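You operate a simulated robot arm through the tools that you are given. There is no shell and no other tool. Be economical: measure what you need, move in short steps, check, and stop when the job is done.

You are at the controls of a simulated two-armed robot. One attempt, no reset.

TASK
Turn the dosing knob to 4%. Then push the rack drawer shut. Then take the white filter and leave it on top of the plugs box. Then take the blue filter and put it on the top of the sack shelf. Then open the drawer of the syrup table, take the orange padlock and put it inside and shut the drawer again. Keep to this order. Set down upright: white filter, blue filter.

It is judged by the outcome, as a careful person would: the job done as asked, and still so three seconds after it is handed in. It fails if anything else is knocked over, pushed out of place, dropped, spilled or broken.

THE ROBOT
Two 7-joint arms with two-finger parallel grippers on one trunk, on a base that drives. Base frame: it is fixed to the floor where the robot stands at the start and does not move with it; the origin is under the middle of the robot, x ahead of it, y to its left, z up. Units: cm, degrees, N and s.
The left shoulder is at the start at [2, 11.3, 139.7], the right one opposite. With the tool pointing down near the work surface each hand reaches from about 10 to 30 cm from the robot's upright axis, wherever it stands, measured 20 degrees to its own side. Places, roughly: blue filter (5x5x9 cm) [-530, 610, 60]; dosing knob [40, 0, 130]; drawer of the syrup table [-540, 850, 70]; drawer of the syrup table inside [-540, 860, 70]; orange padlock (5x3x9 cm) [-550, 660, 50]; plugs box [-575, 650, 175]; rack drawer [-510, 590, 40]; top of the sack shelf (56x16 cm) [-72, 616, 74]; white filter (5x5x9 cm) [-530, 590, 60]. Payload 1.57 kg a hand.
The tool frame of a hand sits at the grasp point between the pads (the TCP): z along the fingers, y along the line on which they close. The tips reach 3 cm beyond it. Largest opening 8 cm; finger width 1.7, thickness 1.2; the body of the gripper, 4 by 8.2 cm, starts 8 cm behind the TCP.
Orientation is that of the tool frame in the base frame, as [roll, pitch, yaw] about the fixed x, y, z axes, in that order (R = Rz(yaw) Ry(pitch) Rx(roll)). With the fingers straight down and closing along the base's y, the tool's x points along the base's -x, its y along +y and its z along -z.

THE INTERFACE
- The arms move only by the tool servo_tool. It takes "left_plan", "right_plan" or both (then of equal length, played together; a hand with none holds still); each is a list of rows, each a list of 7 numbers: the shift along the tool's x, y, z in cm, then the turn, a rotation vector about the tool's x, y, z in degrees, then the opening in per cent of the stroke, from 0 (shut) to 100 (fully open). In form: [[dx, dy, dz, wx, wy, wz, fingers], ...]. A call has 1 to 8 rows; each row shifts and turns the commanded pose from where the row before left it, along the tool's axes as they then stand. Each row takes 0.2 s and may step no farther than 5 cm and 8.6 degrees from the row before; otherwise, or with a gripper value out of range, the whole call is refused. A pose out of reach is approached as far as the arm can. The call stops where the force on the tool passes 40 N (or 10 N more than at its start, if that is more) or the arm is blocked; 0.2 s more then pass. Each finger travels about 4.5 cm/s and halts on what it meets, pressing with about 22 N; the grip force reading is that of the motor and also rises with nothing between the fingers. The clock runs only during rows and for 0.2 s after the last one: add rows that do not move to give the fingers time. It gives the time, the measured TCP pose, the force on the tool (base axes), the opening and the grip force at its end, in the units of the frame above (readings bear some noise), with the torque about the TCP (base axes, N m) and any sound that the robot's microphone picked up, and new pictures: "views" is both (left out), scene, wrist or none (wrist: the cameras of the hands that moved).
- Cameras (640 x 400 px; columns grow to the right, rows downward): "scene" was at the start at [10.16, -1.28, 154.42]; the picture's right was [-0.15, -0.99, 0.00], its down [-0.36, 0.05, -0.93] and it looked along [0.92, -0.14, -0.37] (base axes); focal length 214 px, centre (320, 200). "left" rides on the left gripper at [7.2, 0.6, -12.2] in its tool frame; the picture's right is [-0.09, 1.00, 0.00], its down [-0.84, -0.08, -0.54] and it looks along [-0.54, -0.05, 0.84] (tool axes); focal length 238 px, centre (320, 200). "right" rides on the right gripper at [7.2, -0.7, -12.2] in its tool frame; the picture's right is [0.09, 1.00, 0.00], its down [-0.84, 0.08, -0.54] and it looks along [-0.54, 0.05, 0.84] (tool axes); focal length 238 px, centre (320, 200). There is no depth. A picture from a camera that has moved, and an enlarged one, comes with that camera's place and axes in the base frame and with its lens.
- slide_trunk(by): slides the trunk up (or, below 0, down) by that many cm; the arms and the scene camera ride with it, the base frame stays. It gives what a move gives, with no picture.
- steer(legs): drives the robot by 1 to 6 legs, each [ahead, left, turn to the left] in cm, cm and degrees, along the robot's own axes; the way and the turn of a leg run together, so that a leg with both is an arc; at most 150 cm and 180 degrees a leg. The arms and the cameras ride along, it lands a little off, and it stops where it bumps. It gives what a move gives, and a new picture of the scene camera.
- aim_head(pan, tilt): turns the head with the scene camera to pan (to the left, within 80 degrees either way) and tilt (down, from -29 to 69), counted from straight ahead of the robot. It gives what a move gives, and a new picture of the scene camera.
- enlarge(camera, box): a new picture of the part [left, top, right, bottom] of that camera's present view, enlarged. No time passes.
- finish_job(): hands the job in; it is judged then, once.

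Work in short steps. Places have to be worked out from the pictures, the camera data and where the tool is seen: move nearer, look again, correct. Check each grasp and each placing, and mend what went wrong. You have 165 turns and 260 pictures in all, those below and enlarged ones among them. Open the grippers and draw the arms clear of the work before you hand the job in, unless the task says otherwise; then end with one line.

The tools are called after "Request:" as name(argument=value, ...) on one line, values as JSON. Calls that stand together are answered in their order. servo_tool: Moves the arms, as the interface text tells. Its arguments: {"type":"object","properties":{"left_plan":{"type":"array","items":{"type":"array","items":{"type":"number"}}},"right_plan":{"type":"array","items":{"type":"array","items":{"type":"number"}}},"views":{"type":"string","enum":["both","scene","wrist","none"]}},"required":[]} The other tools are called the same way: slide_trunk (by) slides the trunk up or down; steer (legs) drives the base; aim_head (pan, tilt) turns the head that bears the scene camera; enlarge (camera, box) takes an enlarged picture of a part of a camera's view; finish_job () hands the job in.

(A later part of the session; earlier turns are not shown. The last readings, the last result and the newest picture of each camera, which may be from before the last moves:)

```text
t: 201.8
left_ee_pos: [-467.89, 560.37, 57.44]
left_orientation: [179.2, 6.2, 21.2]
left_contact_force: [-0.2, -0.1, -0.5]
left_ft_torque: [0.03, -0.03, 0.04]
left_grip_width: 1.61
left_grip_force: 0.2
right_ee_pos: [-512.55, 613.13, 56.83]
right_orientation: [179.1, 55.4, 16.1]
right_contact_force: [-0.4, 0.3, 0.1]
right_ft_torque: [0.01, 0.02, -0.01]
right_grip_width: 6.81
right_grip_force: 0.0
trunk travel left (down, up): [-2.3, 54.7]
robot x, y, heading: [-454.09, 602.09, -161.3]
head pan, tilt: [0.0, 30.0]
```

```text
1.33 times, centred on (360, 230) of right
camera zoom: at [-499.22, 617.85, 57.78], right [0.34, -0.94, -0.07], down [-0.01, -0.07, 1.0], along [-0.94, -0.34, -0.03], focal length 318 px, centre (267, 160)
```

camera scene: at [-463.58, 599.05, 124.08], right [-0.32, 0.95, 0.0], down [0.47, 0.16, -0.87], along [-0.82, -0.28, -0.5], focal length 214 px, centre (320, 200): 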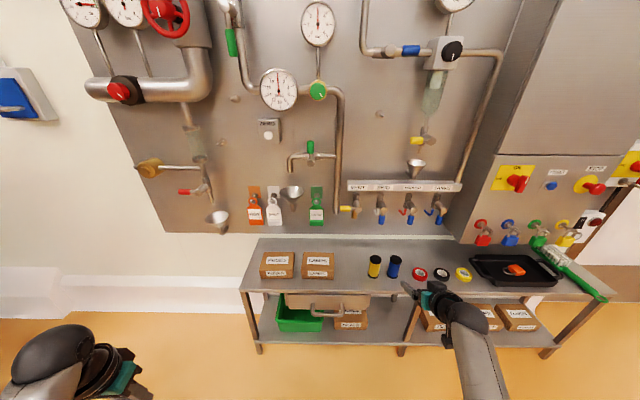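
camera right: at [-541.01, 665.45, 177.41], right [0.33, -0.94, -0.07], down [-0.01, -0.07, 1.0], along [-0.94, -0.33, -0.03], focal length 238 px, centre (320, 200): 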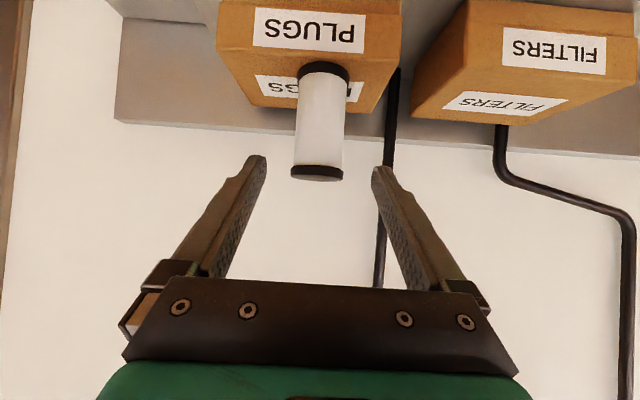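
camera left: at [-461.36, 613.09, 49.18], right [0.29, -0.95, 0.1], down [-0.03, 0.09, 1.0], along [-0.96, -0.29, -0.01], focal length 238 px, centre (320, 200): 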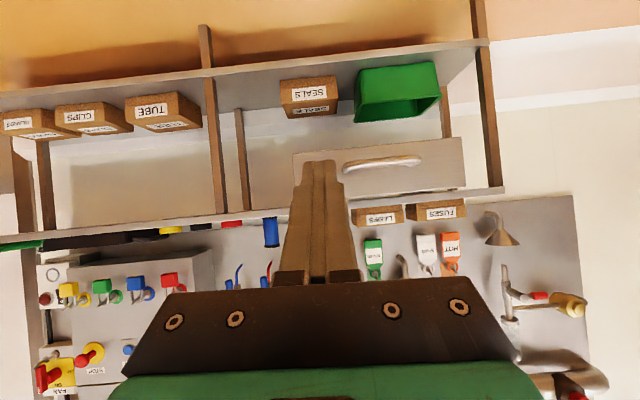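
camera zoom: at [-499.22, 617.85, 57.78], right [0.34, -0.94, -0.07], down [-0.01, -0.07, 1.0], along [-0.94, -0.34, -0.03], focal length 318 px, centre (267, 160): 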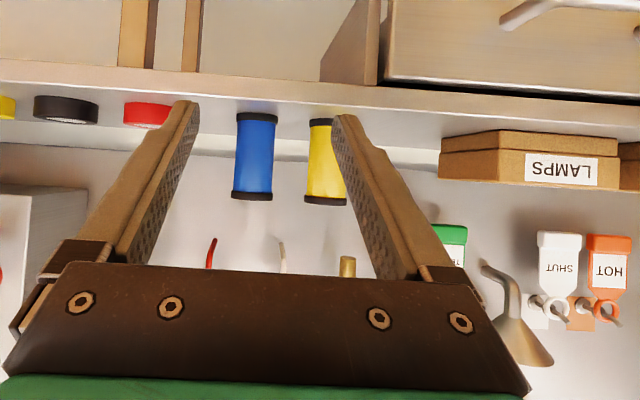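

Blue is slightly right of centre. Driving ahead 23 with 0.6 right.

Request:
steer(legs=[[23, -0.6, 0]])

Request:
enlarge(camera="right", box=[120, 80, 600, 380])

```text
t: 203.6
left_ee_pos: [-489.75, 553.49, 57.54]
left_orientation: [179.2, 6.1, 21.3]
left_contact_force: [-0.3, 0.8, -0.1]
left_ft_torque: [-0.03, 0.02, 0.0]
left_grip_width: 1.57
left_grip_force: 0.0
right_ee_pos: [-534.26, 606.34, 56.83]
right_orientation: [179.1, 55.4, 16.1]
right_contact_force: [0.4, 0.0, 0.3]
right_ft_torque: [-0.01, 0.01, -0.01]
right_grip_width: 6.83
right_grip_force: 0.0
trunk travel left (down, up): [-2.3, 54.7]
robot x, y, heading: [-475.77, 595.22, -161.4]
head pan, tilt: [0.0, 30.0]
camera scene: at [-485.35, 592.26, 110.38], right [-0.32, 0.95, 0.0], down [0.47, 0.16, -0.87], along [-0.82, -0.28, -0.5], focal length 214 px, centre (320, 200)
```

scene: 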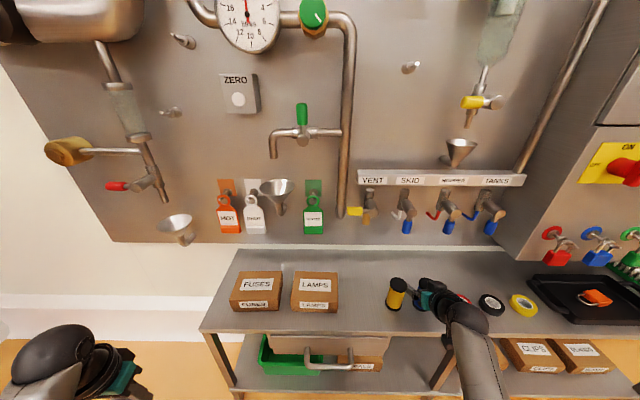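

```text
1.33 times, centred on (360, 230) of right
camera zoom: at [-520.99, 611.07, 57.77], right [0.34, -0.94, -0.07], down [-0.01, -0.07, 1.0], along [-0.94, -0.34, -0.03], focal length 318 px, centre (267, 160)
```

zoom: 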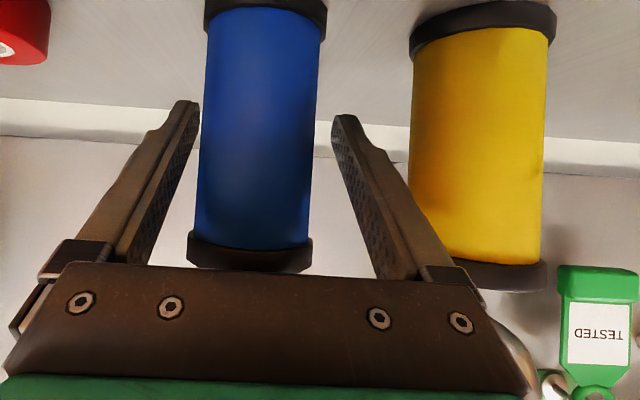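

Depth matches the white grasp. Shift 0.35 right and close.

Request:
servo_tool(right_plan=[[0, -0.35, 0, 0, 0, 0, 85], [0, 0, 0, 0, 0, 0, 60], [0, 0, 0, 0, 0, 0, 50], [0, 0, 0, 0, 0, 0, 45], [0, 0, 0, 0, 0, 0, 45]], views="none")

Request:
slide_trunk(by=14)

Request:
steer(legs=[[-45, 0, 0]])

Request:
servo_tool(right_plan=[[0, 0, 0, 0, 0, 0, 45]], views="wrist")

```text
t: 204.8
left_ee_pos: [-489.64, 553.38, 57.49]
left_orientation: [179.2, 6.2, 21.2]
left_contact_force: [-0.4, -0.5, 0.1]
left_ft_torque: [0.03, -0.01, -0.01]
left_grip_width: 1.59
left_grip_force: 0.0
right_ee_pos: [-534.42, 606.67, 56.82]
right_orientation: [179.1, 55.4, 16.1]
right_contact_force: [-0.5, -0.1, 0.9]
right_ft_torque: [0.01, -0.02, 0.0]
right_grip_width: 4.45
right_grip_force: 21.7
trunk travel left (down, up): [-2.3, 54.7]
robot x, y, heading: [-475.8, 595.57, -161.1]
head pan, tilt: [0.0, 30.0]
```

```text
t: 206.4
left_ee_pos: [-489.68, 553.59, 71.39]
left_orientation: [179.2, 6.2, 21.2]
left_contact_force: [0.6, -0.6, -0.3]
left_ft_torque: [0.01, -0.01, -0.03]
left_grip_width: 1.59
left_grip_force: 0.0
right_ee_pos: [-534.43, 606.52, 70.75]
right_orientation: [179.0, 55.3, 16.2]
right_contact_force: [-0.2, -0.5, -0.1]
right_ft_torque: [-0.01, -0.01, -0.02]
right_grip_width: 4.47
right_grip_force: 21.6
trunk travel left (down, up): [-16.3, 40.7]
robot x, y, heading: [-475.83, 595.36, -161.1]
head pan, tilt: [0.0, 30.0]
```

```text
t: 209.2
left_ee_pos: [-446.68, 568.09, 71.43]
left_orientation: [179.2, 6.2, 21.7]
left_contact_force: [0.4, -0.4, 0.1]
left_ft_torque: [0.0, 0.02, -0.04]
left_grip_width: 1.6
left_grip_force: 0.0
right_ee_pos: [-491.86, 620.92, 70.64]
right_orientation: [179.1, 55.4, 16.5]
right_contact_force: [0.2, -0.1, -1.4]
right_ft_torque: [0.01, 0.02, 0.0]
right_grip_width: 4.48
right_grip_force: 21.7
trunk travel left (down, up): [-16.3, 40.7]
robot x, y, heading: [-432.98, 610.35, -160.5]
head pan, tilt: [0.0, 30.0]
camera scene: at [-442.74, 606.93, 124.38], right [-0.33, 0.94, 0.0], down [0.47, 0.17, -0.87], along [-0.82, -0.29, -0.5], focal length 214 px, centre (320, 200)
```

scene: 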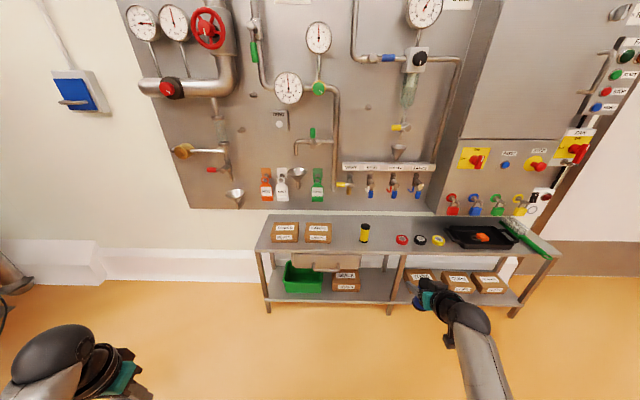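

```text
t: 209.6
left_ee_pos: [-446.73, 568.1, 71.47]
left_orientation: [179.1, 6.2, 21.6]
left_contact_force: [-0.1, -0.3, 0.6]
left_ft_torque: [-0.02, -0.03, -0.02]
left_grip_width: 1.59
left_grip_force: 0.1
right_ee_pos: [-491.82, 620.88, 70.85]
right_orientation: [179.1, 55.5, 16.6]
right_contact_force: [0.7, 0.1, -0.1]
right_ft_torque: [0.01, 0.01, -0.01]
right_grip_width: 4.48
right_grip_force: 21.7
trunk travel left (down, up): [-16.3, 40.7]
robot x, y, heading: [-433.09, 610.06, -160.7]
head pan, tilt: [0.0, 30.0]
camera right: at [-478.67, 625.73, 71.74], right [0.35, -0.94, -0.07], down [-0.01, -0.07, 1.0], along [-0.94, -0.35, -0.03], focal length 238 px, centre (320, 200)
```

right: 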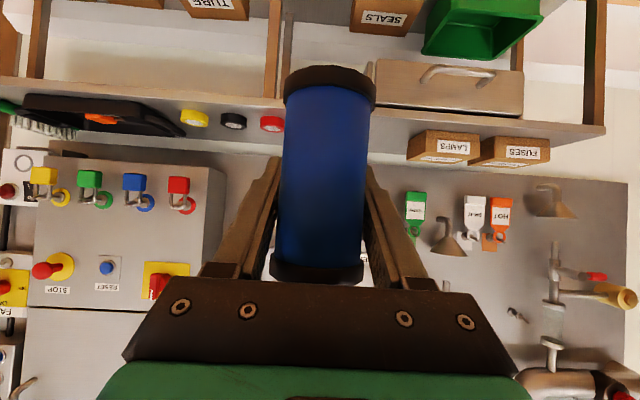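

Blue is held and upright. I'll raise the trunk 15 and turn around to find the sack shelf at about [-72,616].

Request:
slide_trunk(by=20)

Request:
steer(legs=[[-25, 0, 0], [0, 0, 180]])

Request:
aim_head(pan=0, tilt=15)

```text
t: 211.7
left_ee_pos: [-446.74, 568.09, 91.51]
left_orientation: [179.2, 6.2, 21.7]
left_contact_force: [-1.1, -0.2, -0.6]
left_ft_torque: [-0.01, 0.0, 0.0]
left_grip_width: 1.6
left_grip_force: 0.0
right_ee_pos: [-491.85, 620.84, 90.73]
right_orientation: [179.0, 55.4, 16.6]
right_contact_force: [0.1, 0.2, -0.5]
right_ft_torque: [-0.03, -0.02, -0.01]
right_grip_width: 4.48
right_grip_force: 22.0
trunk travel left (down, up): [-36.3, 20.7]
robot x, y, heading: [-433.02, 610.25, -160.7]
head pan, tilt: [0.0, 30.0]
```

```text
t: 220.9
left_ee_pos: [-396.72, 660.9, 91.39]
left_orientation: [179.2, 6.3, -157.1]
left_contact_force: [-1.2, 0.0, 0.1]
left_ft_torque: [-0.01, 0.0, 0.01]
left_grip_width: 1.6
left_grip_force: 0.1
right_ee_pos: [-350.55, 609.17, 90.83]
right_orientation: [179.2, 55.4, -162.3]
right_contact_force: [0.4, -0.6, -0.4]
right_ft_torque: [0.0, 0.0, 0.02]
right_grip_width: 4.5
right_grip_force: 22.3
trunk travel left (down, up): [-36.3, 20.7]
robot x, y, heading: [-409.89, 618.46, 20.5]
head pan, tilt: [0.0, 30.0]
camera scene: at [-400.0, 622.16, 144.38], right [0.35, -0.94, 0.0], down [-0.47, -0.18, -0.87], along [0.81, 0.3, -0.5], focal length 214 px, centre (320, 200)
```

scene: 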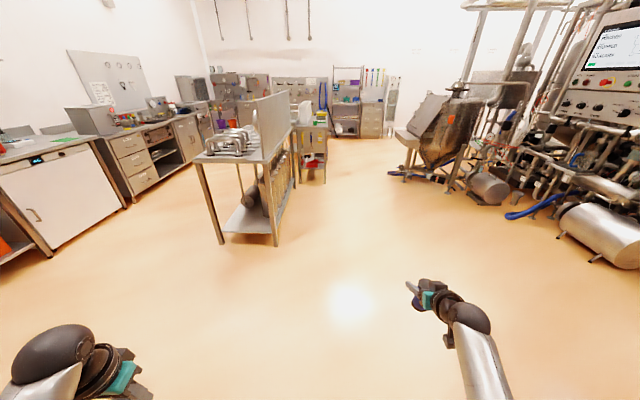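

```text
t: 221.7
left_ee_pos: [-396.77, 660.88, 91.56]
left_orientation: [179.2, 6.2, -157.1]
left_contact_force: [-1.3, -0.1, 0.2]
left_ft_torque: [0.0, 0.0, -0.03]
left_grip_width: 1.62
left_grip_force: 0.1
right_ee_pos: [-350.53, 608.99, 90.73]
right_orientation: [179.1, 55.5, -162.4]
right_contact_force: [0.2, -0.2, -1.1]
right_ft_torque: [0.01, 0.0, -0.01]
right_grip_width: 4.46
right_grip_force: 21.5
trunk travel left (down, up): [-36.3, 20.7]
robot x, y, heading: [-409.44, 618.66, 20.8]
head pan, tilt: [0.0, 15.0]
camera scene: at [-399.72, 622.27, 146.79], right [0.35, -0.94, 0.0], down [-0.24, -0.09, -0.97], along [0.9, 0.34, -0.26], focal length 214 px, centre (320, 200)
```

scene: 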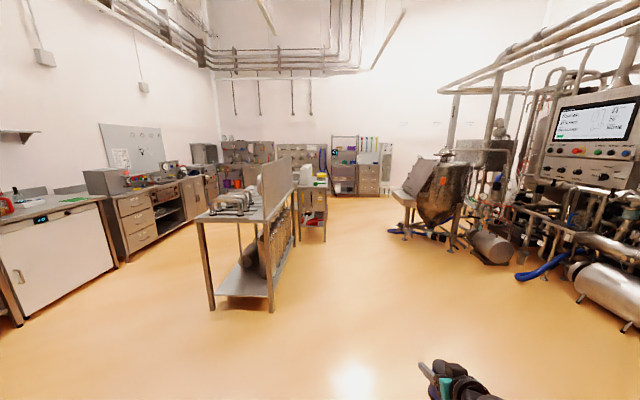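

The predicted spot is at pixel (403,195): the hopper machine. Enlarging.

Request:
enlarge(camera="scene", box=[370, 130, 530, 260])

```text
3.08 times, centred on (450, 195) of scene
camera zoom: at [-399.72, 622.27, 146.79], right [0.35, -0.94, 0.0], down [-0.24, -0.09, -0.97], along [0.9, 0.34, -0.26], focal length 660 px, centre (-80, 215)
```

zoom: 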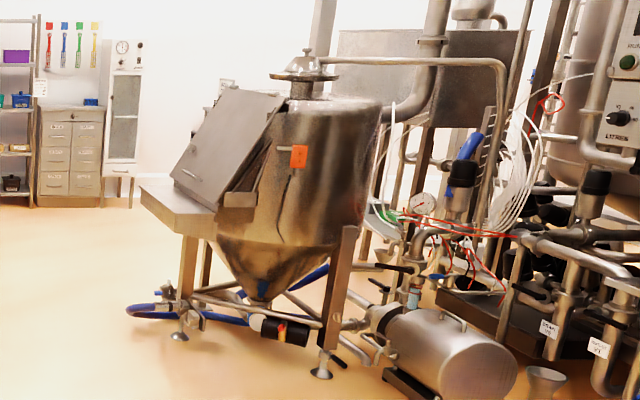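

The sack shelf is the flat ledge left of the hopper. Its near end is at v≈-100, u≈600–616, z≈74. I'll approach facing -v, so the hand comes over the near end: move right 80, ahead 205.

Request:
steer(legs=[[0, 0, -2], [104, -40, 0], [100, -40, 0]])

Request:
aim_head(pan=-10, tilt=28)

```text
t: 232.9
left_ee_pos: [-176.83, 652.74, 91.51]
left_orientation: [179.2, 6.2, -158.3]
left_contact_force: [0.4, 0.5, 0.5]
left_ft_torque: [-0.02, 0.02, -0.03]
left_grip_width: 1.61
left_grip_force: 0.1
right_ee_pos: [-131.6, 599.8, 90.66]
right_orientation: [179.2, 55.4, -163.6]
right_contact_force: [0.5, 1.1, -1.0]
right_ft_torque: [-0.04, 0.0, 0.01]
right_grip_width: 4.46
right_grip_force: 22.0
trunk travel left (down, up): [-36.3, 20.7]
robot x, y, heading: [-190.35, 610.62, 18.9]
head pan, tilt: [0.0, 15.0]
camera scene: at [-180.49, 614.17, 146.8], right [0.33, -0.94, 0.0], down [-0.24, -0.09, -0.97], along [0.91, 0.32, -0.26], focal length 214 px, centre (320, 200)
```

scene: 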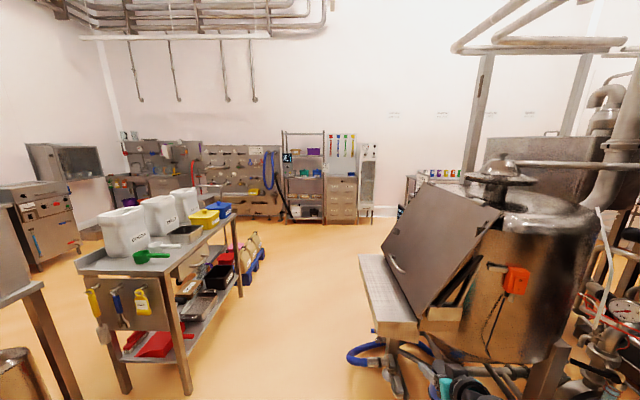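

```text
t: 233.7
left_ee_pos: [-176.65, 652.76, 91.5]
left_orientation: [179.3, 6.1, -158.3]
left_contact_force: [0.0, 0.4, 0.1]
left_ft_torque: [-0.03, 0.03, -0.02]
left_grip_width: 1.6
left_grip_force: 0.0
right_ee_pos: [-131.66, 599.79, 90.81]
right_orientation: [179.0, 55.4, -163.5]
right_contact_force: [0.8, 0.5, -1.0]
right_ft_torque: [0.02, 0.02, -0.03]
right_grip_width: 4.43
right_grip_force: 22.2
trunk travel left (down, up): [-36.3, 20.7]
robot x, y, heading: [-190.51, 610.59, 19.2]
head pan, tilt: [-10.0, 28.0]
camera scene: at [-180.34, 612.56, 144.7], right [0.16, -0.99, 0.0], down [-0.46, -0.08, -0.88], along [0.87, 0.14, -0.47], focal length 214 px, centre (320, 200)
```

scene: 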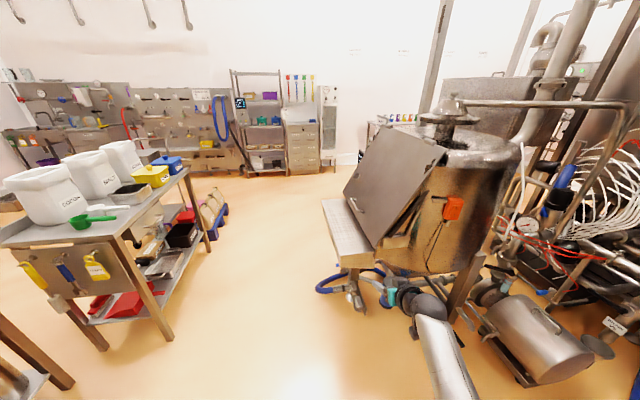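

Shelf corners computed: u 597–615, v -104 to -158. Target for the filter is u≈606.5, v≈-113. Driving ahead 36 and 4 right, then checking.

Request:
steer(legs=[[36, -4, 0]])

Request:
servo_tool(right_plan=[[0, 0, 0, 0, 0, 0, 45]], views="wrist")

```text
t: 236.0
left_ee_pos: [-141.75, 660.77, 91.44]
left_orientation: [179.2, 6.3, -158.4]
left_contact_force: [0.7, 0.1, -0.1]
left_ft_torque: [-0.01, 0.02, 0.02]
left_grip_width: 1.62
left_grip_force: 0.0
right_ee_pos: [-96.86, 607.8, 90.86]
right_orientation: [179.1, 55.3, -163.6]
right_contact_force: [-0.1, 0.6, -0.6]
right_ft_torque: [0.0, -0.05, -0.01]
right_grip_width: 4.42
right_grip_force: 22.3
trunk travel left (down, up): [-36.3, 20.7]
robot x, y, heading: [-155.22, 618.74, 19.2]
head pan, tilt: [-10.0, 28.0]
camera scene: at [-145.44, 620.53, 144.69], right [0.16, -0.99, 0.0], down [-0.46, -0.08, -0.88], along [0.87, 0.14, -0.47], focal length 214 px, centre (320, 200)
```

scene: 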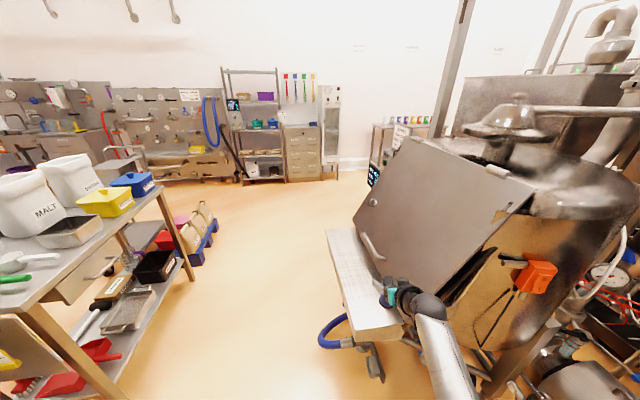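

```text
t: 236.4
left_ee_pos: [-141.76, 660.52, 91.54]
left_orientation: [179.2, 6.3, -158.6]
left_contact_force: [-0.4, -0.1, 0.1]
left_ft_torque: [0.0, -0.02, -0.02]
left_grip_width: 1.58
left_grip_force: 0.1
right_ee_pos: [-96.74, 607.87, 90.85]
right_orientation: [179.0, 55.4, -163.5]
right_contact_force: [-0.2, -0.1, -0.8]
right_ft_torque: [0.02, 0.0, 0.0]
right_grip_width: 4.45
right_grip_force: 21.9
trunk travel left (down, up): [-36.3, 20.7]
robot x, y, heading: [-155.02, 618.58, 19.1]
head pan, tilt: [-10.0, 28.0]
camera right: at [-110.15, 602.99, 91.73], right [-0.34, 0.94, -0.07], down [0.01, 0.07, 1.0], along [0.94, 0.34, -0.03], focal length 238 px, centre (320, 200)
```

right: 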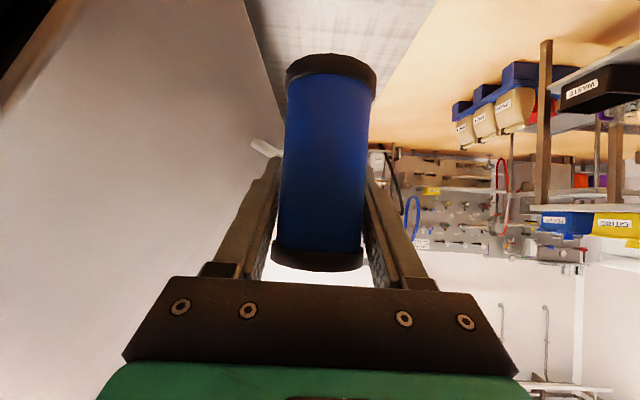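

The filter is laterally centred over the shelf. Advancing 9 cm.

Request:
steer(legs=[[9, 0, 0]])

Request:
slide_trunk(by=-9)

Request:
servo_tool(right_plan=[[0, 0, 0, 0, 0, 0, 45]], views="both")

```text
t: 237.5
left_ee_pos: [-133.16, 663.59, 91.43]
left_orientation: [179.1, 6.1, -158.4]
left_contact_force: [0.6, 0.5, -0.1]
left_ft_torque: [0.0, 0.03, -0.03]
left_grip_width: 1.6
left_grip_force: 0.1
right_ee_pos: [-88.33, 610.73, 90.74]
right_orientation: [179.1, 55.3, -163.7]
right_contact_force: [0.4, -0.9, -1.4]
right_ft_torque: [0.0, -0.03, -0.04]
right_grip_width: 4.44
right_grip_force: 21.9
trunk travel left (down, up): [-36.3, 20.7]
robot x, y, heading: [-146.82, 621.44, 19.2]
head pan, tilt: [-10.0, 28.0]
camera scene: at [-136.88, 623.51, 144.68], right [0.16, -0.99, 0.0], down [-0.46, -0.08, -0.88], along [0.87, 0.14, -0.47], focal length 214 px, centre (320, 200)
```

scene: 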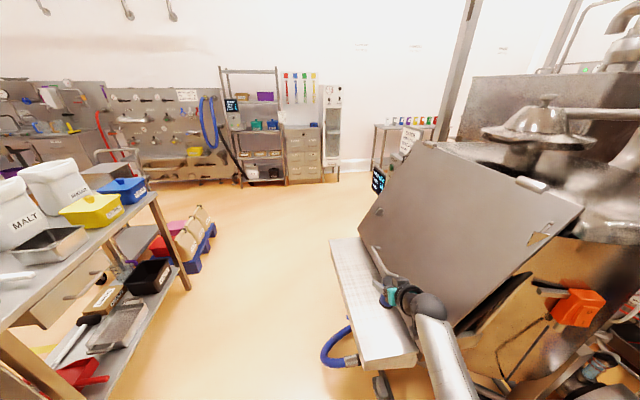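

```text
t: 238.8
left_ee_pos: [-133.41, 663.59, 82.59]
left_orientation: [179.3, 6.1, -158.6]
left_contact_force: [0.4, 0.5, 0.4]
left_ft_torque: [-0.02, -0.01, 0.0]
left_grip_width: 1.59
left_grip_force: 0.1
right_ee_pos: [-88.4, 610.66, 81.66]
right_orientation: [179.1, 55.4, -163.7]
right_contact_force: [-1.5, -0.1, -1.5]
right_ft_torque: [0.01, -0.04, -0.03]
right_grip_width: 4.46
right_grip_force: 21.9
trunk travel left (down, up): [-27.3, 29.7]
robot x, y, heading: [-147.18, 621.69, 19.2]
head pan, tilt: [-10.0, 28.0]
```

```text
t: 239.2
left_ee_pos: [-133.29, 663.64, 82.58]
left_orientation: [179.2, 6.3, -158.5]
left_contact_force: [0.3, 0.1, 1.3]
left_ft_torque: [-0.02, -0.01, 0.01]
left_grip_width: 1.6
left_grip_force: 0.0
right_ee_pos: [-88.22, 610.72, 81.72]
right_orientation: [179.0, 55.4, -163.6]
right_contact_force: [0.4, -0.6, -0.5]
right_ft_torque: [-0.02, 0.0, 0.01]
right_grip_width: 4.44
right_grip_force: 22.1
trunk travel left (down, up): [-27.3, 29.7]
robot x, y, heading: [-147.24, 621.66, 19.2]
head pan, tilt: [-10.0, 28.0]
camera scene: at [-137.0, 623.46, 135.7], right [0.16, -0.99, 0.0], down [-0.46, -0.07, -0.88], along [0.87, 0.14, -0.47], focal length 214 px, centre (320, 200)
camera right: at [-101.67, 605.91, 82.74], right [-0.34, 0.94, -0.07], down [0.01, 0.07, 1.0], along [0.94, 0.34, -0.03], focal length 238 px, centre (320, 200)
```

scene: 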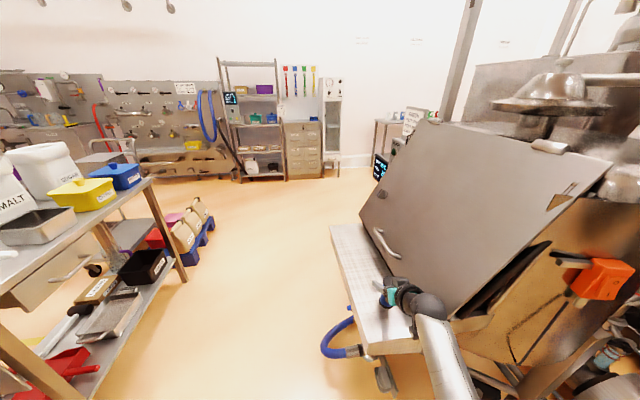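
right: 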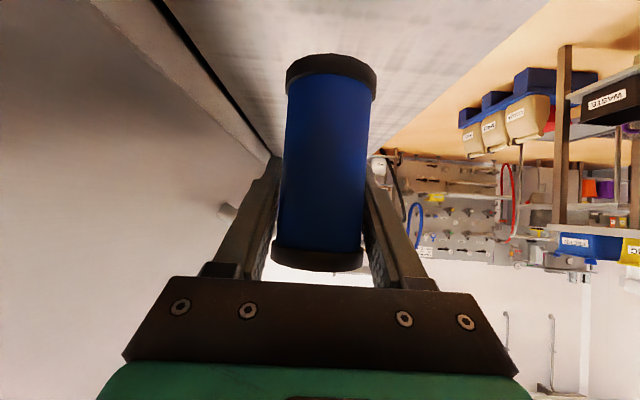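

I'm over the shelf at v≈-113. Lowering in small steps, watching the force.

Request:
servo_tool(right_plan=[[0.41, 0, 0.285, 0, 0, 0, 45], [0.41, 0, 0.285, 0, 0, 0, 45], [0.41, 0, 0.285, 0, 0, 0, 45], [0, 0, 0, 0, 0, 0, 45]], views="wrist")

Request:
enlarge(camera="scene", box=[330, 220, 470, 370])

```text
t: 240.2
left_ee_pos: [-133.3, 663.41, 82.61]
left_orientation: [179.2, 6.3, -158.4]
left_contact_force: [-0.1, -0.2, -0.9]
left_ft_torque: [0.01, 0.03, -0.02]
left_grip_width: 1.61
left_grip_force: 0.1
right_ee_pos: [-88.36, 610.75, 80.2]
right_orientation: [179.0, 55.3, -163.7]
right_contact_force: [-0.4, -0.1, -0.2]
right_ft_torque: [-0.03, -0.04, 0.01]
right_grip_width: 4.46
right_grip_force: 21.8
trunk travel left (down, up): [-27.3, 29.7]
robot x, y, heading: [-146.89, 621.28, 19.3]
head pan, tilt: [-10.0, 28.0]
camera right: at [-101.67, 605.92, 81.2], right [-0.34, 0.94, -0.07], down [0.01, 0.07, 1.0], along [0.94, 0.34, -0.03], focal length 238 px, centre (320, 200)
```

right: 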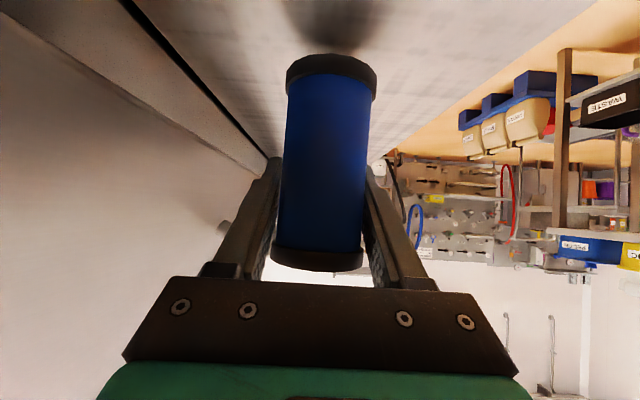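

```text
2.67 times, centred on (400, 295) of scene
camera zoom: at [-137.0, 623.47, 135.69], right [0.16, -0.99, 0.0], down [-0.46, -0.07, -0.88], along [0.87, 0.14, -0.47], focal length 572 px, centre (107, -53)
```

zoom: 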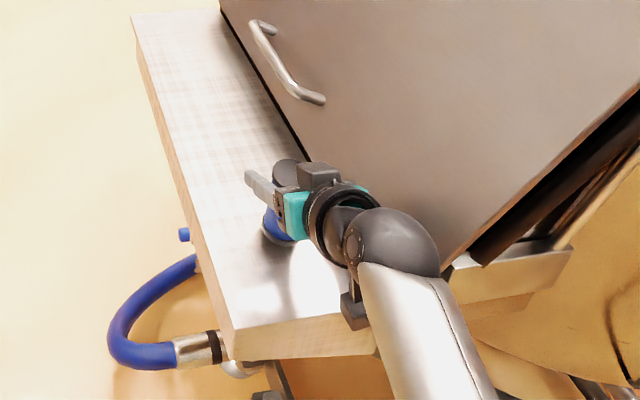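

Well over the shelf. Continue down in 0.4 cm steps.

Request:
servo_tool(right_plan=[[0.33, 0, 0.23, 0, 0, 0, 45], [0.33, 0, 0.23, 0, 0, 0, 45], [0, 0, 0, 0, 0, 0, 45]], views="none")

Request:
servo_tool(right_plan=[[0.25, 0, 0.17, 0, 0, 0, 45], [0, 0, 0, 0, 0, 0, 45]], views="none")

Request:
servo_tool(right_plan=[[0.25, 0, 0.17, 0, 0, 0, 45], [0, 0, 0, 0, 0, 0, 45]], views="wrist")

```text
t: 240.9
left_ee_pos: [-133.35, 663.66, 82.49]
left_orientation: [179.1, 6.2, -158.5]
left_contact_force: [-0.2, -0.8, -0.6]
left_ft_torque: [-0.01, 0.01, -0.01]
left_grip_width: 1.58
left_grip_force: 0.0
right_ee_pos: [-88.49, 610.64, 79.37]
right_orientation: [179.2, 55.3, -163.6]
right_contact_force: [-0.2, -0.7, -0.7]
right_ft_torque: [-0.02, 0.0, 0.01]
right_grip_width: 4.46
right_grip_force: 21.6
trunk travel left (down, up): [-27.3, 29.7]
robot x, y, heading: [-146.74, 621.58, 19.0]
head pan, tilt: [-10.0, 28.0]
```

```text
t: 241.6
left_ee_pos: [-133.3, 663.63, 82.62]
left_orientation: [179.2, 6.2, -158.4]
left_contact_force: [-0.2, -0.9, 0.3]
left_ft_torque: [0.0, 0.01, 0.01]
left_grip_width: 1.59
left_grip_force: 0.0
right_ee_pos: [-88.3, 610.77, 79.09]
right_orientation: [178.9, 55.3, -163.7]
right_contact_force: [0.2, -0.4, 0.1]
right_ft_torque: [-0.01, 0.02, -0.03]
right_grip_width: 4.47
right_grip_force: 22.5
trunk travel left (down, up): [-27.3, 29.7]
robot x, y, heading: [-147.01, 621.61, 19.0]
head pan, tilt: [-10.0, 28.0]
```

```text
t: 242.2
left_ee_pos: [-133.29, 663.65, 82.46]
left_orientation: [179.1, 6.2, -158.4]
left_contact_force: [-0.4, -0.4, 0.7]
left_ft_torque: [0.01, 0.0, -0.01]
left_grip_width: 1.61
left_grip_force: 0.1
right_ee_pos: [-88.34, 610.8, 78.95]
right_orientation: [179.1, 55.4, -163.7]
right_contact_force: [-0.9, 0.5, 2.3]
right_ft_torque: [-0.03, 0.05, -0.03]
right_grip_width: 4.42
right_grip_force: 22.3
trunk travel left (down, up): [-27.3, 29.7]
robot x, y, heading: [-146.3, 621.67, 19.4]
head pan, tilt: [-10.0, 28.0]
camera right: at [-101.66, 605.96, 79.89], right [-0.34, 0.94, -0.07], down [0.01, 0.07, 1.0], along [0.94, 0.34, -0.03], focal length 238 px, centre (320, 200)
```

right: 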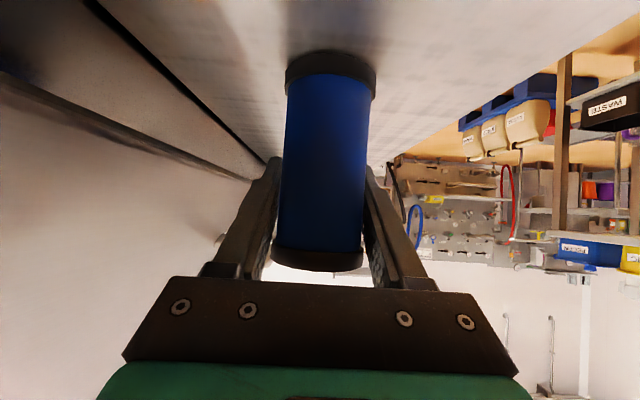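

First contact signs (2 N). One more 0.2 cm step.

Request:
servo_tool(right_plan=[[0.16, 0, 0.11, 0, 0, 0, 45], [0, 0, 0, 0, 0, 0, 45]], views="none")

```text
t: 242.8
left_ee_pos: [-133.35, 663.59, 82.51]
left_orientation: [179.3, 6.2, -158.6]
left_contact_force: [-1.1, -0.4, 0.0]
left_ft_torque: [-0.02, 0.0, 0.01]
left_grip_width: 1.65
left_grip_force: 0.1
right_ee_pos: [-88.27, 610.83, 78.86]
right_orientation: [179.1, 55.6, -163.6]
right_contact_force: [-0.5, 1.8, 6.6]
right_ft_torque: [0.02, 0.02, 0.01]
right_grip_width: 4.42
right_grip_force: 21.7
trunk travel left (down, up): [-27.3, 29.7]
robot x, y, heading: [-147.0, 621.53, 19.1]
head pan, tilt: [-10.0, 28.0]
```

Contact at 6.6 N. Opening and retracting along the tool axis.

Request:
servo_tool(right_plan=[[0, 0, 0, 0, 0, 0, 60], [0, 0, 0, 0, 0, 0, 75], [0, 0, 0, 0, 0, 0, 85], [0, 0, 0, 0, 0, 0, 85], [0, 0.3, -2, 0, 0, 0, 90], [0, 0, -4, 0, 0, 0, 90], [0, 0, -4, 0, 0, 0, 90], [0, 0, -4, 0, 0, 0, 90]], views="both")

```text
t: 244.6
left_ee_pos: [-133.29, 663.58, 82.55]
left_orientation: [179.2, 6.2, -158.4]
left_contact_force: [-0.3, -0.1, -0.6]
left_ft_torque: [-0.03, 0.01, 0.02]
left_grip_width: 1.58
left_grip_force: 0.0
right_ee_pos: [-99.28, 607.49, 86.63]
right_orientation: [179.0, 55.3, -163.6]
right_contact_force: [-0.1, -0.1, 0.3]
right_ft_torque: [-0.01, 0.02, 0.03]
right_grip_width: 7.2
right_grip_force: 0.0
trunk travel left (down, up): [-27.3, 29.7]
robot x, y, heading: [-146.88, 621.71, 19.0]
head pan, tilt: [-10.0, 28.0]
camera scene: at [-137.04, 623.46, 135.7], right [0.16, -0.99, 0.0], down [-0.46, -0.07, -0.88], along [0.87, 0.14, -0.47], focal length 214 px, centre (320, 200)
camera right: at [-112.62, 602.79, 87.57], right [-0.34, 0.94, -0.07], down [0.01, 0.07, 1.0], along [0.94, 0.34, -0.03], focal length 238 px, centre (320, 200)
```

scene: 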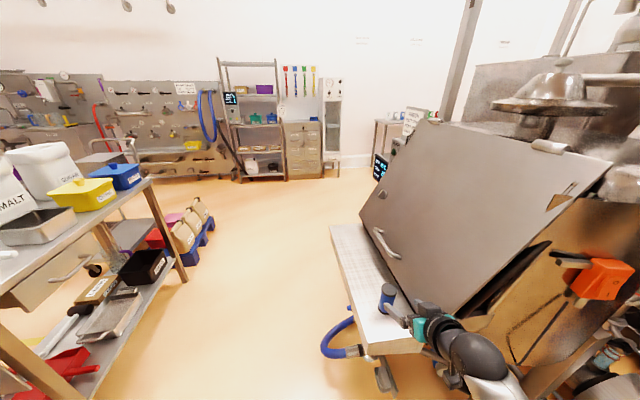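
right: 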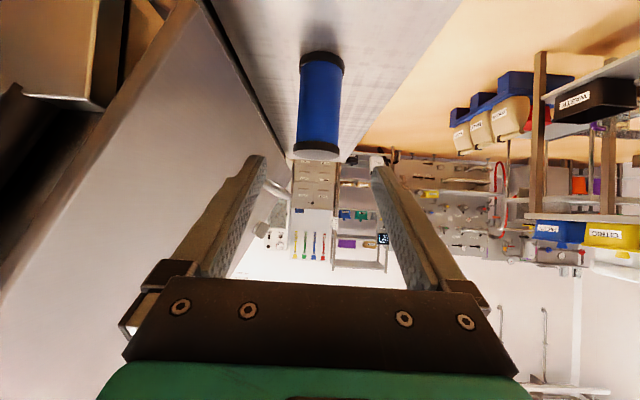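

Blue stands upright on the shelf. I'll back away toward the wall station and turn to face the syrup table (u≈979, v≈237).

Request:
steer(legs=[[-130, 0, 0], [-135, 0, 0], [0, 0, 90], [110, 0, 0]])

Request:
aim_head(pan=5, tilt=15)

```text
t: 266.4
left_ee_pos: [-476.11, 650.81, 82.41]
left_orientation: [179.2, 6.2, -67.9]
left_contact_force: [-0.4, -0.1, 0.9]
left_ft_torque: [0.01, 0.0, 0.02]
left_grip_width: 1.62
left_grip_force: 0.0
right_ee_pos: [-420.44, 685.67, 86.51]
right_orientation: [179.1, 55.3, -72.9]
right_contact_force: [-0.1, -0.6, 0.0]
right_ft_torque: [0.0, -0.02, 0.03]
right_grip_width: 7.18
right_grip_force: 0.1
trunk travel left (down, up): [-27.3, 29.7]
robot x, y, heading: [-433.71, 637.74, 110.2]
head pan, tilt: [-10.0, 28.0]
camera scene: at [-435.82, 647.68, 135.69], right [0.99, 0.17, 0.0], down [0.08, -0.46, -0.88], along [-0.15, 0.87, -0.47], focal length 214 px, centre (320, 200)
```

scene: 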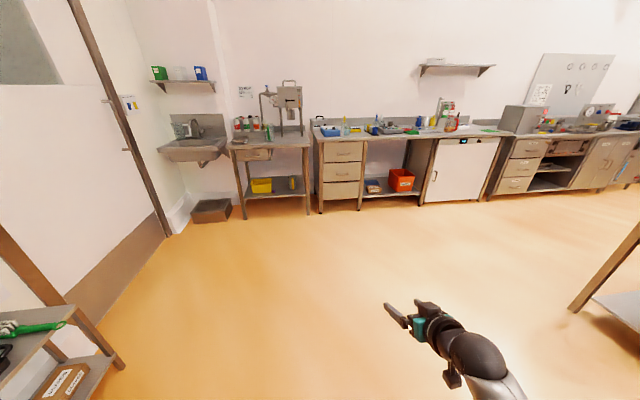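

```text
t: 267.2
left_ee_pos: [-476.07, 650.77, 82.66]
left_orientation: [179.1, 6.3, -67.7]
left_contact_force: [0.8, 0.4, 0.1]
left_ft_torque: [0.04, -0.02, 0.02]
left_grip_width: 1.58
left_grip_force: 0.0
right_ee_pos: [-420.5, 685.67, 86.62]
right_orientation: [179.1, 55.3, -72.8]
right_contact_force: [0.6, 0.7, 0.7]
right_ft_torque: [-0.03, 0.0, 0.01]
right_grip_width: 7.18
right_grip_force: 0.1
trunk travel left (down, up): [-27.3, 29.7]
robot x, y, heading: [-433.56, 637.37, 109.9]
head pan, tilt: [5.0, 15.0]
camera scene: at [-438.18, 647.16, 137.79], right [0.91, 0.42, 0.0], down [0.11, -0.24, -0.97], along [-0.41, 0.88, -0.26], focal length 214 px, centre (320, 200)
```

scene: 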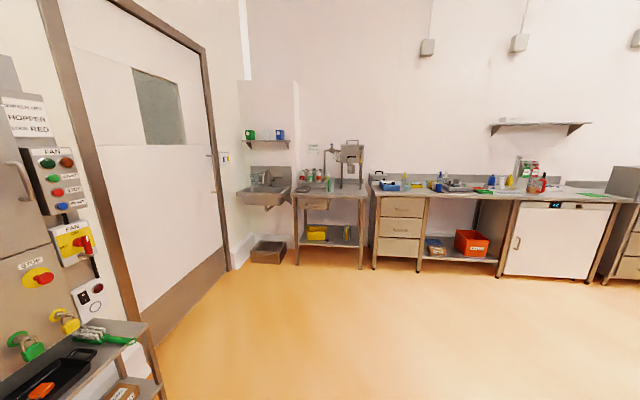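

Request:
enlarge(camera="scene", box=[280, 130, 380, 280])

```text
2.67 times, centred on (330, 205) of scene
camera zoom: at [-438.18, 647.16, 137.79], right [0.91, 0.42, 0.0], down [0.11, -0.24, -0.97], along [-0.41, 0.88, -0.26], focal length 572 px, centre (293, 187)
```

zoom: 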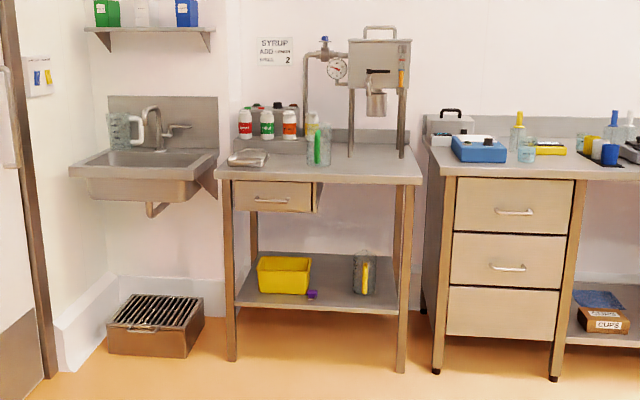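

Syrup drawer: face at u≈972, centre v≈239, handle z≈73.5; table top ≈84. I'll set the right hand to a steeper tilt (30°) with closed fingers to hook the handle from above, then drive over: ahead 150, then left 60.

Request:
servo_tool(right_plan=[[0, 0, 0, 0, 8, 0, 30], [0, 0, 0, 0, 8, 0, 0], [0, 0, 0, 0, 8, 0, 0], [0, 0, 0, 0, 0, 0, 0]], views="none")

Request:
steer(legs=[[75, 0, -1], [72, 0, 0], [0, 58, 0]])

Request:
servo_tool(right_plan=[[0, 0, 0, 0, 0, 0, 0]], views="wrist")

```text
t: 268.2
left_ee_pos: [-476.1, 650.74, 82.6]
left_orientation: [179.2, 6.2, -67.8]
left_contact_force: [0.7, 0.6, 0.4]
left_ft_torque: [-0.03, 0.0, 0.03]
left_grip_width: 1.6
left_grip_force: 0.1
right_ee_pos: [-420.31, 685.67, 86.54]
right_orientation: [179.4, 31.3, -72.4]
right_contact_force: [1.5, -0.2, -1.0]
right_ft_torque: [0.0, 0.01, -0.02]
right_grip_width: 0.02
right_grip_force: 7.9
trunk travel left (down, up): [-27.3, 29.7]
robot x, y, heading: [-433.48, 637.23, 109.7]
head pan, tilt: [5.0, 15.0]
```

```text
t: 278.7
left_ee_pos: [-579.96, 771.3, 82.5]
left_orientation: [179.1, 6.1, -67.9]
left_contact_force: [-0.1, -0.1, -0.2]
left_ft_torque: [0.01, 0.0, -0.01]
left_grip_width: 1.62
left_grip_force: 0.0
right_ee_pos: [-524.21, 805.74, 86.7]
right_orientation: [179.4, 31.3, -72.7]
right_contact_force: [-1.0, 0.2, 1.2]
right_ft_torque: [0.01, 0.01, -0.01]
right_grip_width: 0.02
right_grip_force: 21.2
trunk travel left (down, up): [-27.3, 29.7]
robot x, y, heading: [-537.92, 757.82, 109.5]
head pan, tilt: [5.0, 15.0]
camera scene: at [-542.17, 767.45, 137.8], right [0.91, 0.42, 0.0], down [0.11, -0.24, -0.97], along [-0.4, 0.88, -0.26], focal length 214 px, centre (320, 200)
```

scene: 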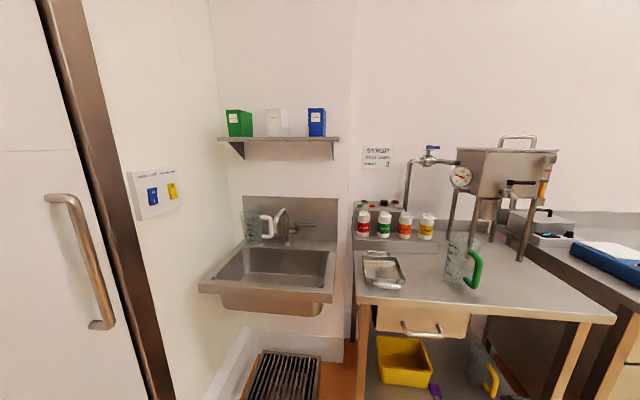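

```text
t: 279.1
left_ee_pos: [-579.93, 771.16, 82.54]
left_orientation: [179.2, 6.2, -67.9]
left_contact_force: [0.2, -0.1, 0.4]
left_ft_torque: [-0.04, 0.01, 0.02]
left_grip_width: 1.59
left_grip_force: 0.1
right_ee_pos: [-524.21, 805.79, 86.55]
right_orientation: [179.5, 31.5, -72.7]
right_contact_force: [0.7, -0.1, -0.1]
right_ft_torque: [0.01, 0.02, -0.01]
right_grip_width: 0.01
right_grip_force: 21.5
trunk travel left (down, up): [-27.3, 29.7]
robot x, y, heading: [-537.99, 758.1, 109.4]
head pan, tilt: [5.0, 15.0]
camera right: at [-519.79, 794.14, 93.23], right [-0.93, -0.38, -0.04], down [-0.2, 0.39, 0.9], along [-0.32, 0.84, -0.44], focal length 238 px, centre (320, 200)
```

right: 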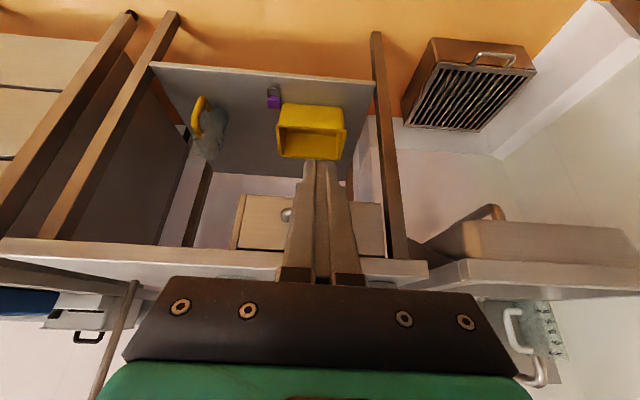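

Handle bar: u≈963.5, z≈75, v 232–243.5; my TCP v 237 is aligned. I'll lower so the tip is at z≈78.3, drive ahead 27, and look.

Request:
slide_trunk(by=-5.7)

Request:
steer(legs=[[27, 0, 0]])

Request:
servo_tool(right_plan=[[0, 0, 0, 0, 0, 0, 0]], views="wrist")

Request:
aim_head(pan=-15, tilt=50)

```text
t: 280.1
left_ee_pos: [-579.91, 771.2, 76.84]
left_orientation: [179.3, 6.1, -68.0]
left_contact_force: [1.4, 0.6, 0.6]
left_ft_torque: [0.0, -0.03, -0.01]
left_grip_width: 1.6
left_grip_force: 0.0
right_ee_pos: [-524.2, 805.8, 81.05]
right_orientation: [179.4, 31.4, -72.7]
right_contact_force: [0.6, 0.2, 0.1]
right_ft_torque: [-0.01, 0.01, 0.02]
right_grip_width: 0.0
right_grip_force: 20.6
trunk travel left (down, up): [-21.6, 35.4]
robot x, y, heading: [-537.67, 757.92, 109.8]
head pan, tilt: [5.0, 15.0]
```

```text
t: 282.0
left_ee_pos: [-588.95, 796.9, 76.84]
left_orientation: [179.2, 6.2, -68.3]
left_contact_force: [0.4, -0.3, 0.5]
left_ft_torque: [-0.01, 0.01, -0.03]
left_grip_width: 1.59
left_grip_force: 0.1
right_ee_pos: [-533.08, 831.22, 80.91]
right_orientation: [179.3, 31.3, -73.0]
right_contact_force: [-0.1, -1.2, -0.6]
right_ft_torque: [0.03, 0.04, -0.01]
right_grip_width: 0.0
right_grip_force: 21.2
trunk travel left (down, up): [-21.6, 35.4]
robot x, y, heading: [-547.05, 783.15, 109.4]
head pan, tilt: [5.0, 15.0]
camera scene: at [-551.12, 792.92, 132.09], right [0.91, 0.41, 0.0], down [0.11, -0.24, -0.97], along [-0.4, 0.88, -0.26], focal length 214 px, centre (320, 200)
```

scene: 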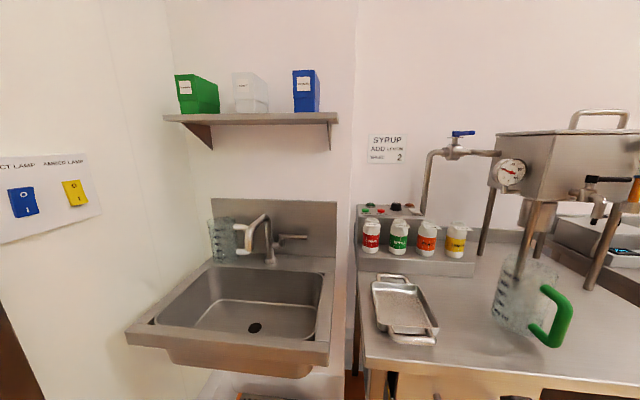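

```text
t: 282.4
left_ee_pos: [-588.87, 796.78, 76.81]
left_orientation: [179.1, 6.2, -68.4]
left_contact_force: [0.0, -0.1, 1.0]
left_ft_torque: [0.01, 0.0, -0.01]
left_grip_width: 1.59
left_grip_force: 0.1
right_ee_pos: [-532.93, 831.3, 80.89]
right_orientation: [179.4, 31.4, -73.1]
right_contact_force: [-0.6, -0.1, 0.1]
right_ft_torque: [0.02, 0.0, -0.02]
right_grip_width: 0.0
right_grip_force: 21.1
trunk travel left (down, up): [-21.6, 35.4]
robot x, y, heading: [-546.64, 783.24, 109.4]
head pan, tilt: [5.0, 15.0]
camera right: at [-528.64, 819.48, 87.53], right [-0.93, -0.37, -0.04], down [-0.19, 0.39, 0.9], along [-0.32, 0.84, -0.44], focal length 238 px, centre (320, 200)
```

right: 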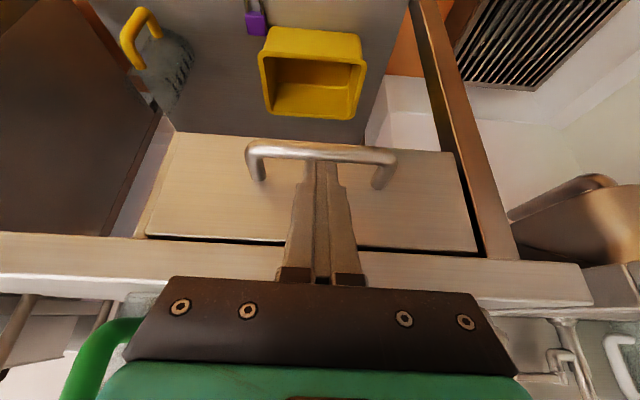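

```text
t: 283.4
left_ee_pos: [-588.97, 796.83, 76.76]
left_orientation: [179.2, 6.2, -68.2]
left_contact_force: [-0.1, 0.2, -0.3]
left_ft_torque: [0.0, -0.03, 0.0]
left_grip_width: 1.59
left_grip_force: 0.0
right_ee_pos: [-533.04, 831.14, 80.97]
right_orientation: [179.4, 31.4, -73.0]
right_contact_force: [0.5, 0.1, 0.6]
right_ft_torque: [-0.01, 0.01, 0.02]
right_grip_width: 0.0
right_grip_force: 21.5
trunk travel left (down, up): [-21.6, 35.4]
robot x, y, heading: [-547.09, 783.24, 109.4]
head pan, tilt: [-15.0, 50.0]
camera scene: at [-547.84, 792.07, 126.73], right [1.0, 0.08, 0.0], down [0.06, -0.76, -0.64], along [-0.05, 0.64, -0.77], focal length 214 px, centre (320, 200)
```

scene: 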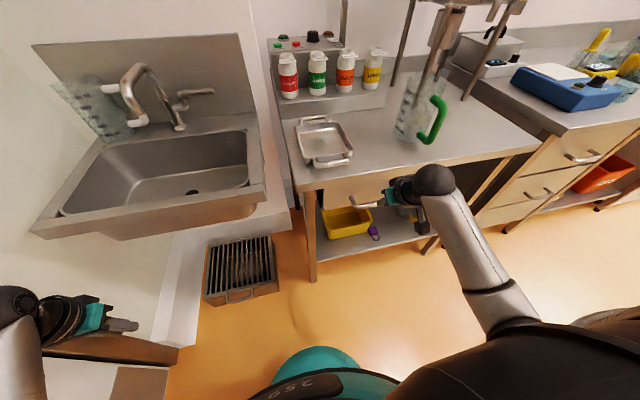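

The wrist view shows the bar just below and ahead of the tips. Bar u≈963, face u≈969. Moving forward 5.5 then down 6 to get behind the bar.

Request:
servo_tool(right_plan=[[-2.35, 0, 1.43, 0, 0, 0, 0], [-2.35, 0, 1.43, 0, 0, 0, 0], [0, 0, 0, 0, 0, 0, 0]], views="wrist")

```text
t: 284.2
left_ee_pos: [-589.02, 796.84, 76.82]
left_orientation: [179.3, 6.2, -68.4]
left_contact_force: [0.8, 0.4, 0.0]
left_ft_torque: [0.0, 0.01, 0.0]
left_grip_width: 1.59
left_grip_force: 0.2
right_ee_pos: [-534.57, 836.57, 80.83]
right_orientation: [179.3, 31.4, -72.9]
right_contact_force: [0.4, -0.7, 0.5]
right_ft_torque: [-0.01, 0.0, -0.04]
right_grip_width: 0.0
right_grip_force: 21.6
trunk travel left (down, up): [-21.6, 35.4]
robot x, y, heading: [-546.73, 783.05, 109.3]
head pan, tilt: [-15.0, 50.0]
camera right: at [-530.23, 824.9, 87.47], right [-0.93, -0.37, -0.04], down [-0.2, 0.39, 0.9], along [-0.32, 0.84, -0.44], focal length 238 px, centre (320, 200)
```

right: 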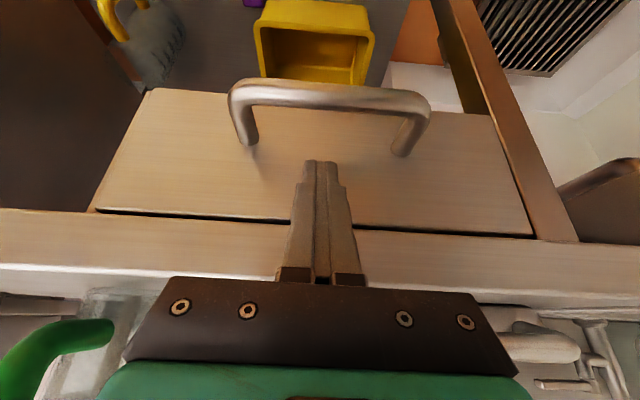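

The tips are past the bar. Descending 6 cm behind it.

Request:
servo_tool(right_plan=[[1.04, 0, 1.7, 0, 0, 0, 0], [1.04, 0, 1.7, 0, 0, 0, 0], [1.04, 0, 1.7, 0, 0, 0, 0], [0, 0, 0, 0, 0, 0, 0]], views="wrist")

```text
t: 285.2
left_ee_pos: [-588.91, 796.76, 76.82]
left_orientation: [179.2, 6.1, -68.3]
left_contact_force: [0.3, 0.6, -0.3]
left_ft_torque: [0.0, -0.01, -0.02]
left_grip_width: 1.58
left_grip_force: 0.0
right_ee_pos: [-534.68, 836.73, 75.06]
right_orientation: [179.5, 31.8, -72.8]
right_contact_force: [-0.7, 3.5, 8.6]
right_ft_torque: [-0.08, -0.16, 0.09]
right_grip_width: 0.0
right_grip_force: 21.0
trunk travel left (down, up): [-21.6, 35.4]
robot x, y, heading: [-546.83, 783.42, 109.5]
head pan, tilt: [-15.0, 50.0]
camera right: at [-530.31, 824.91, 81.63], right [-0.93, -0.37, -0.04], down [-0.19, 0.39, 0.9], along [-0.32, 0.84, -0.43], focal length 238 px, centre (320, 200)
```

right: 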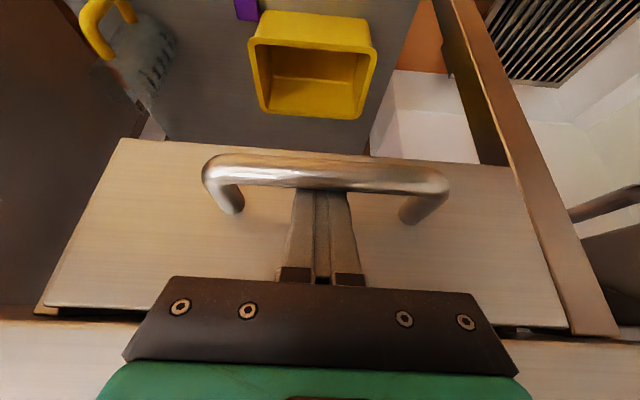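

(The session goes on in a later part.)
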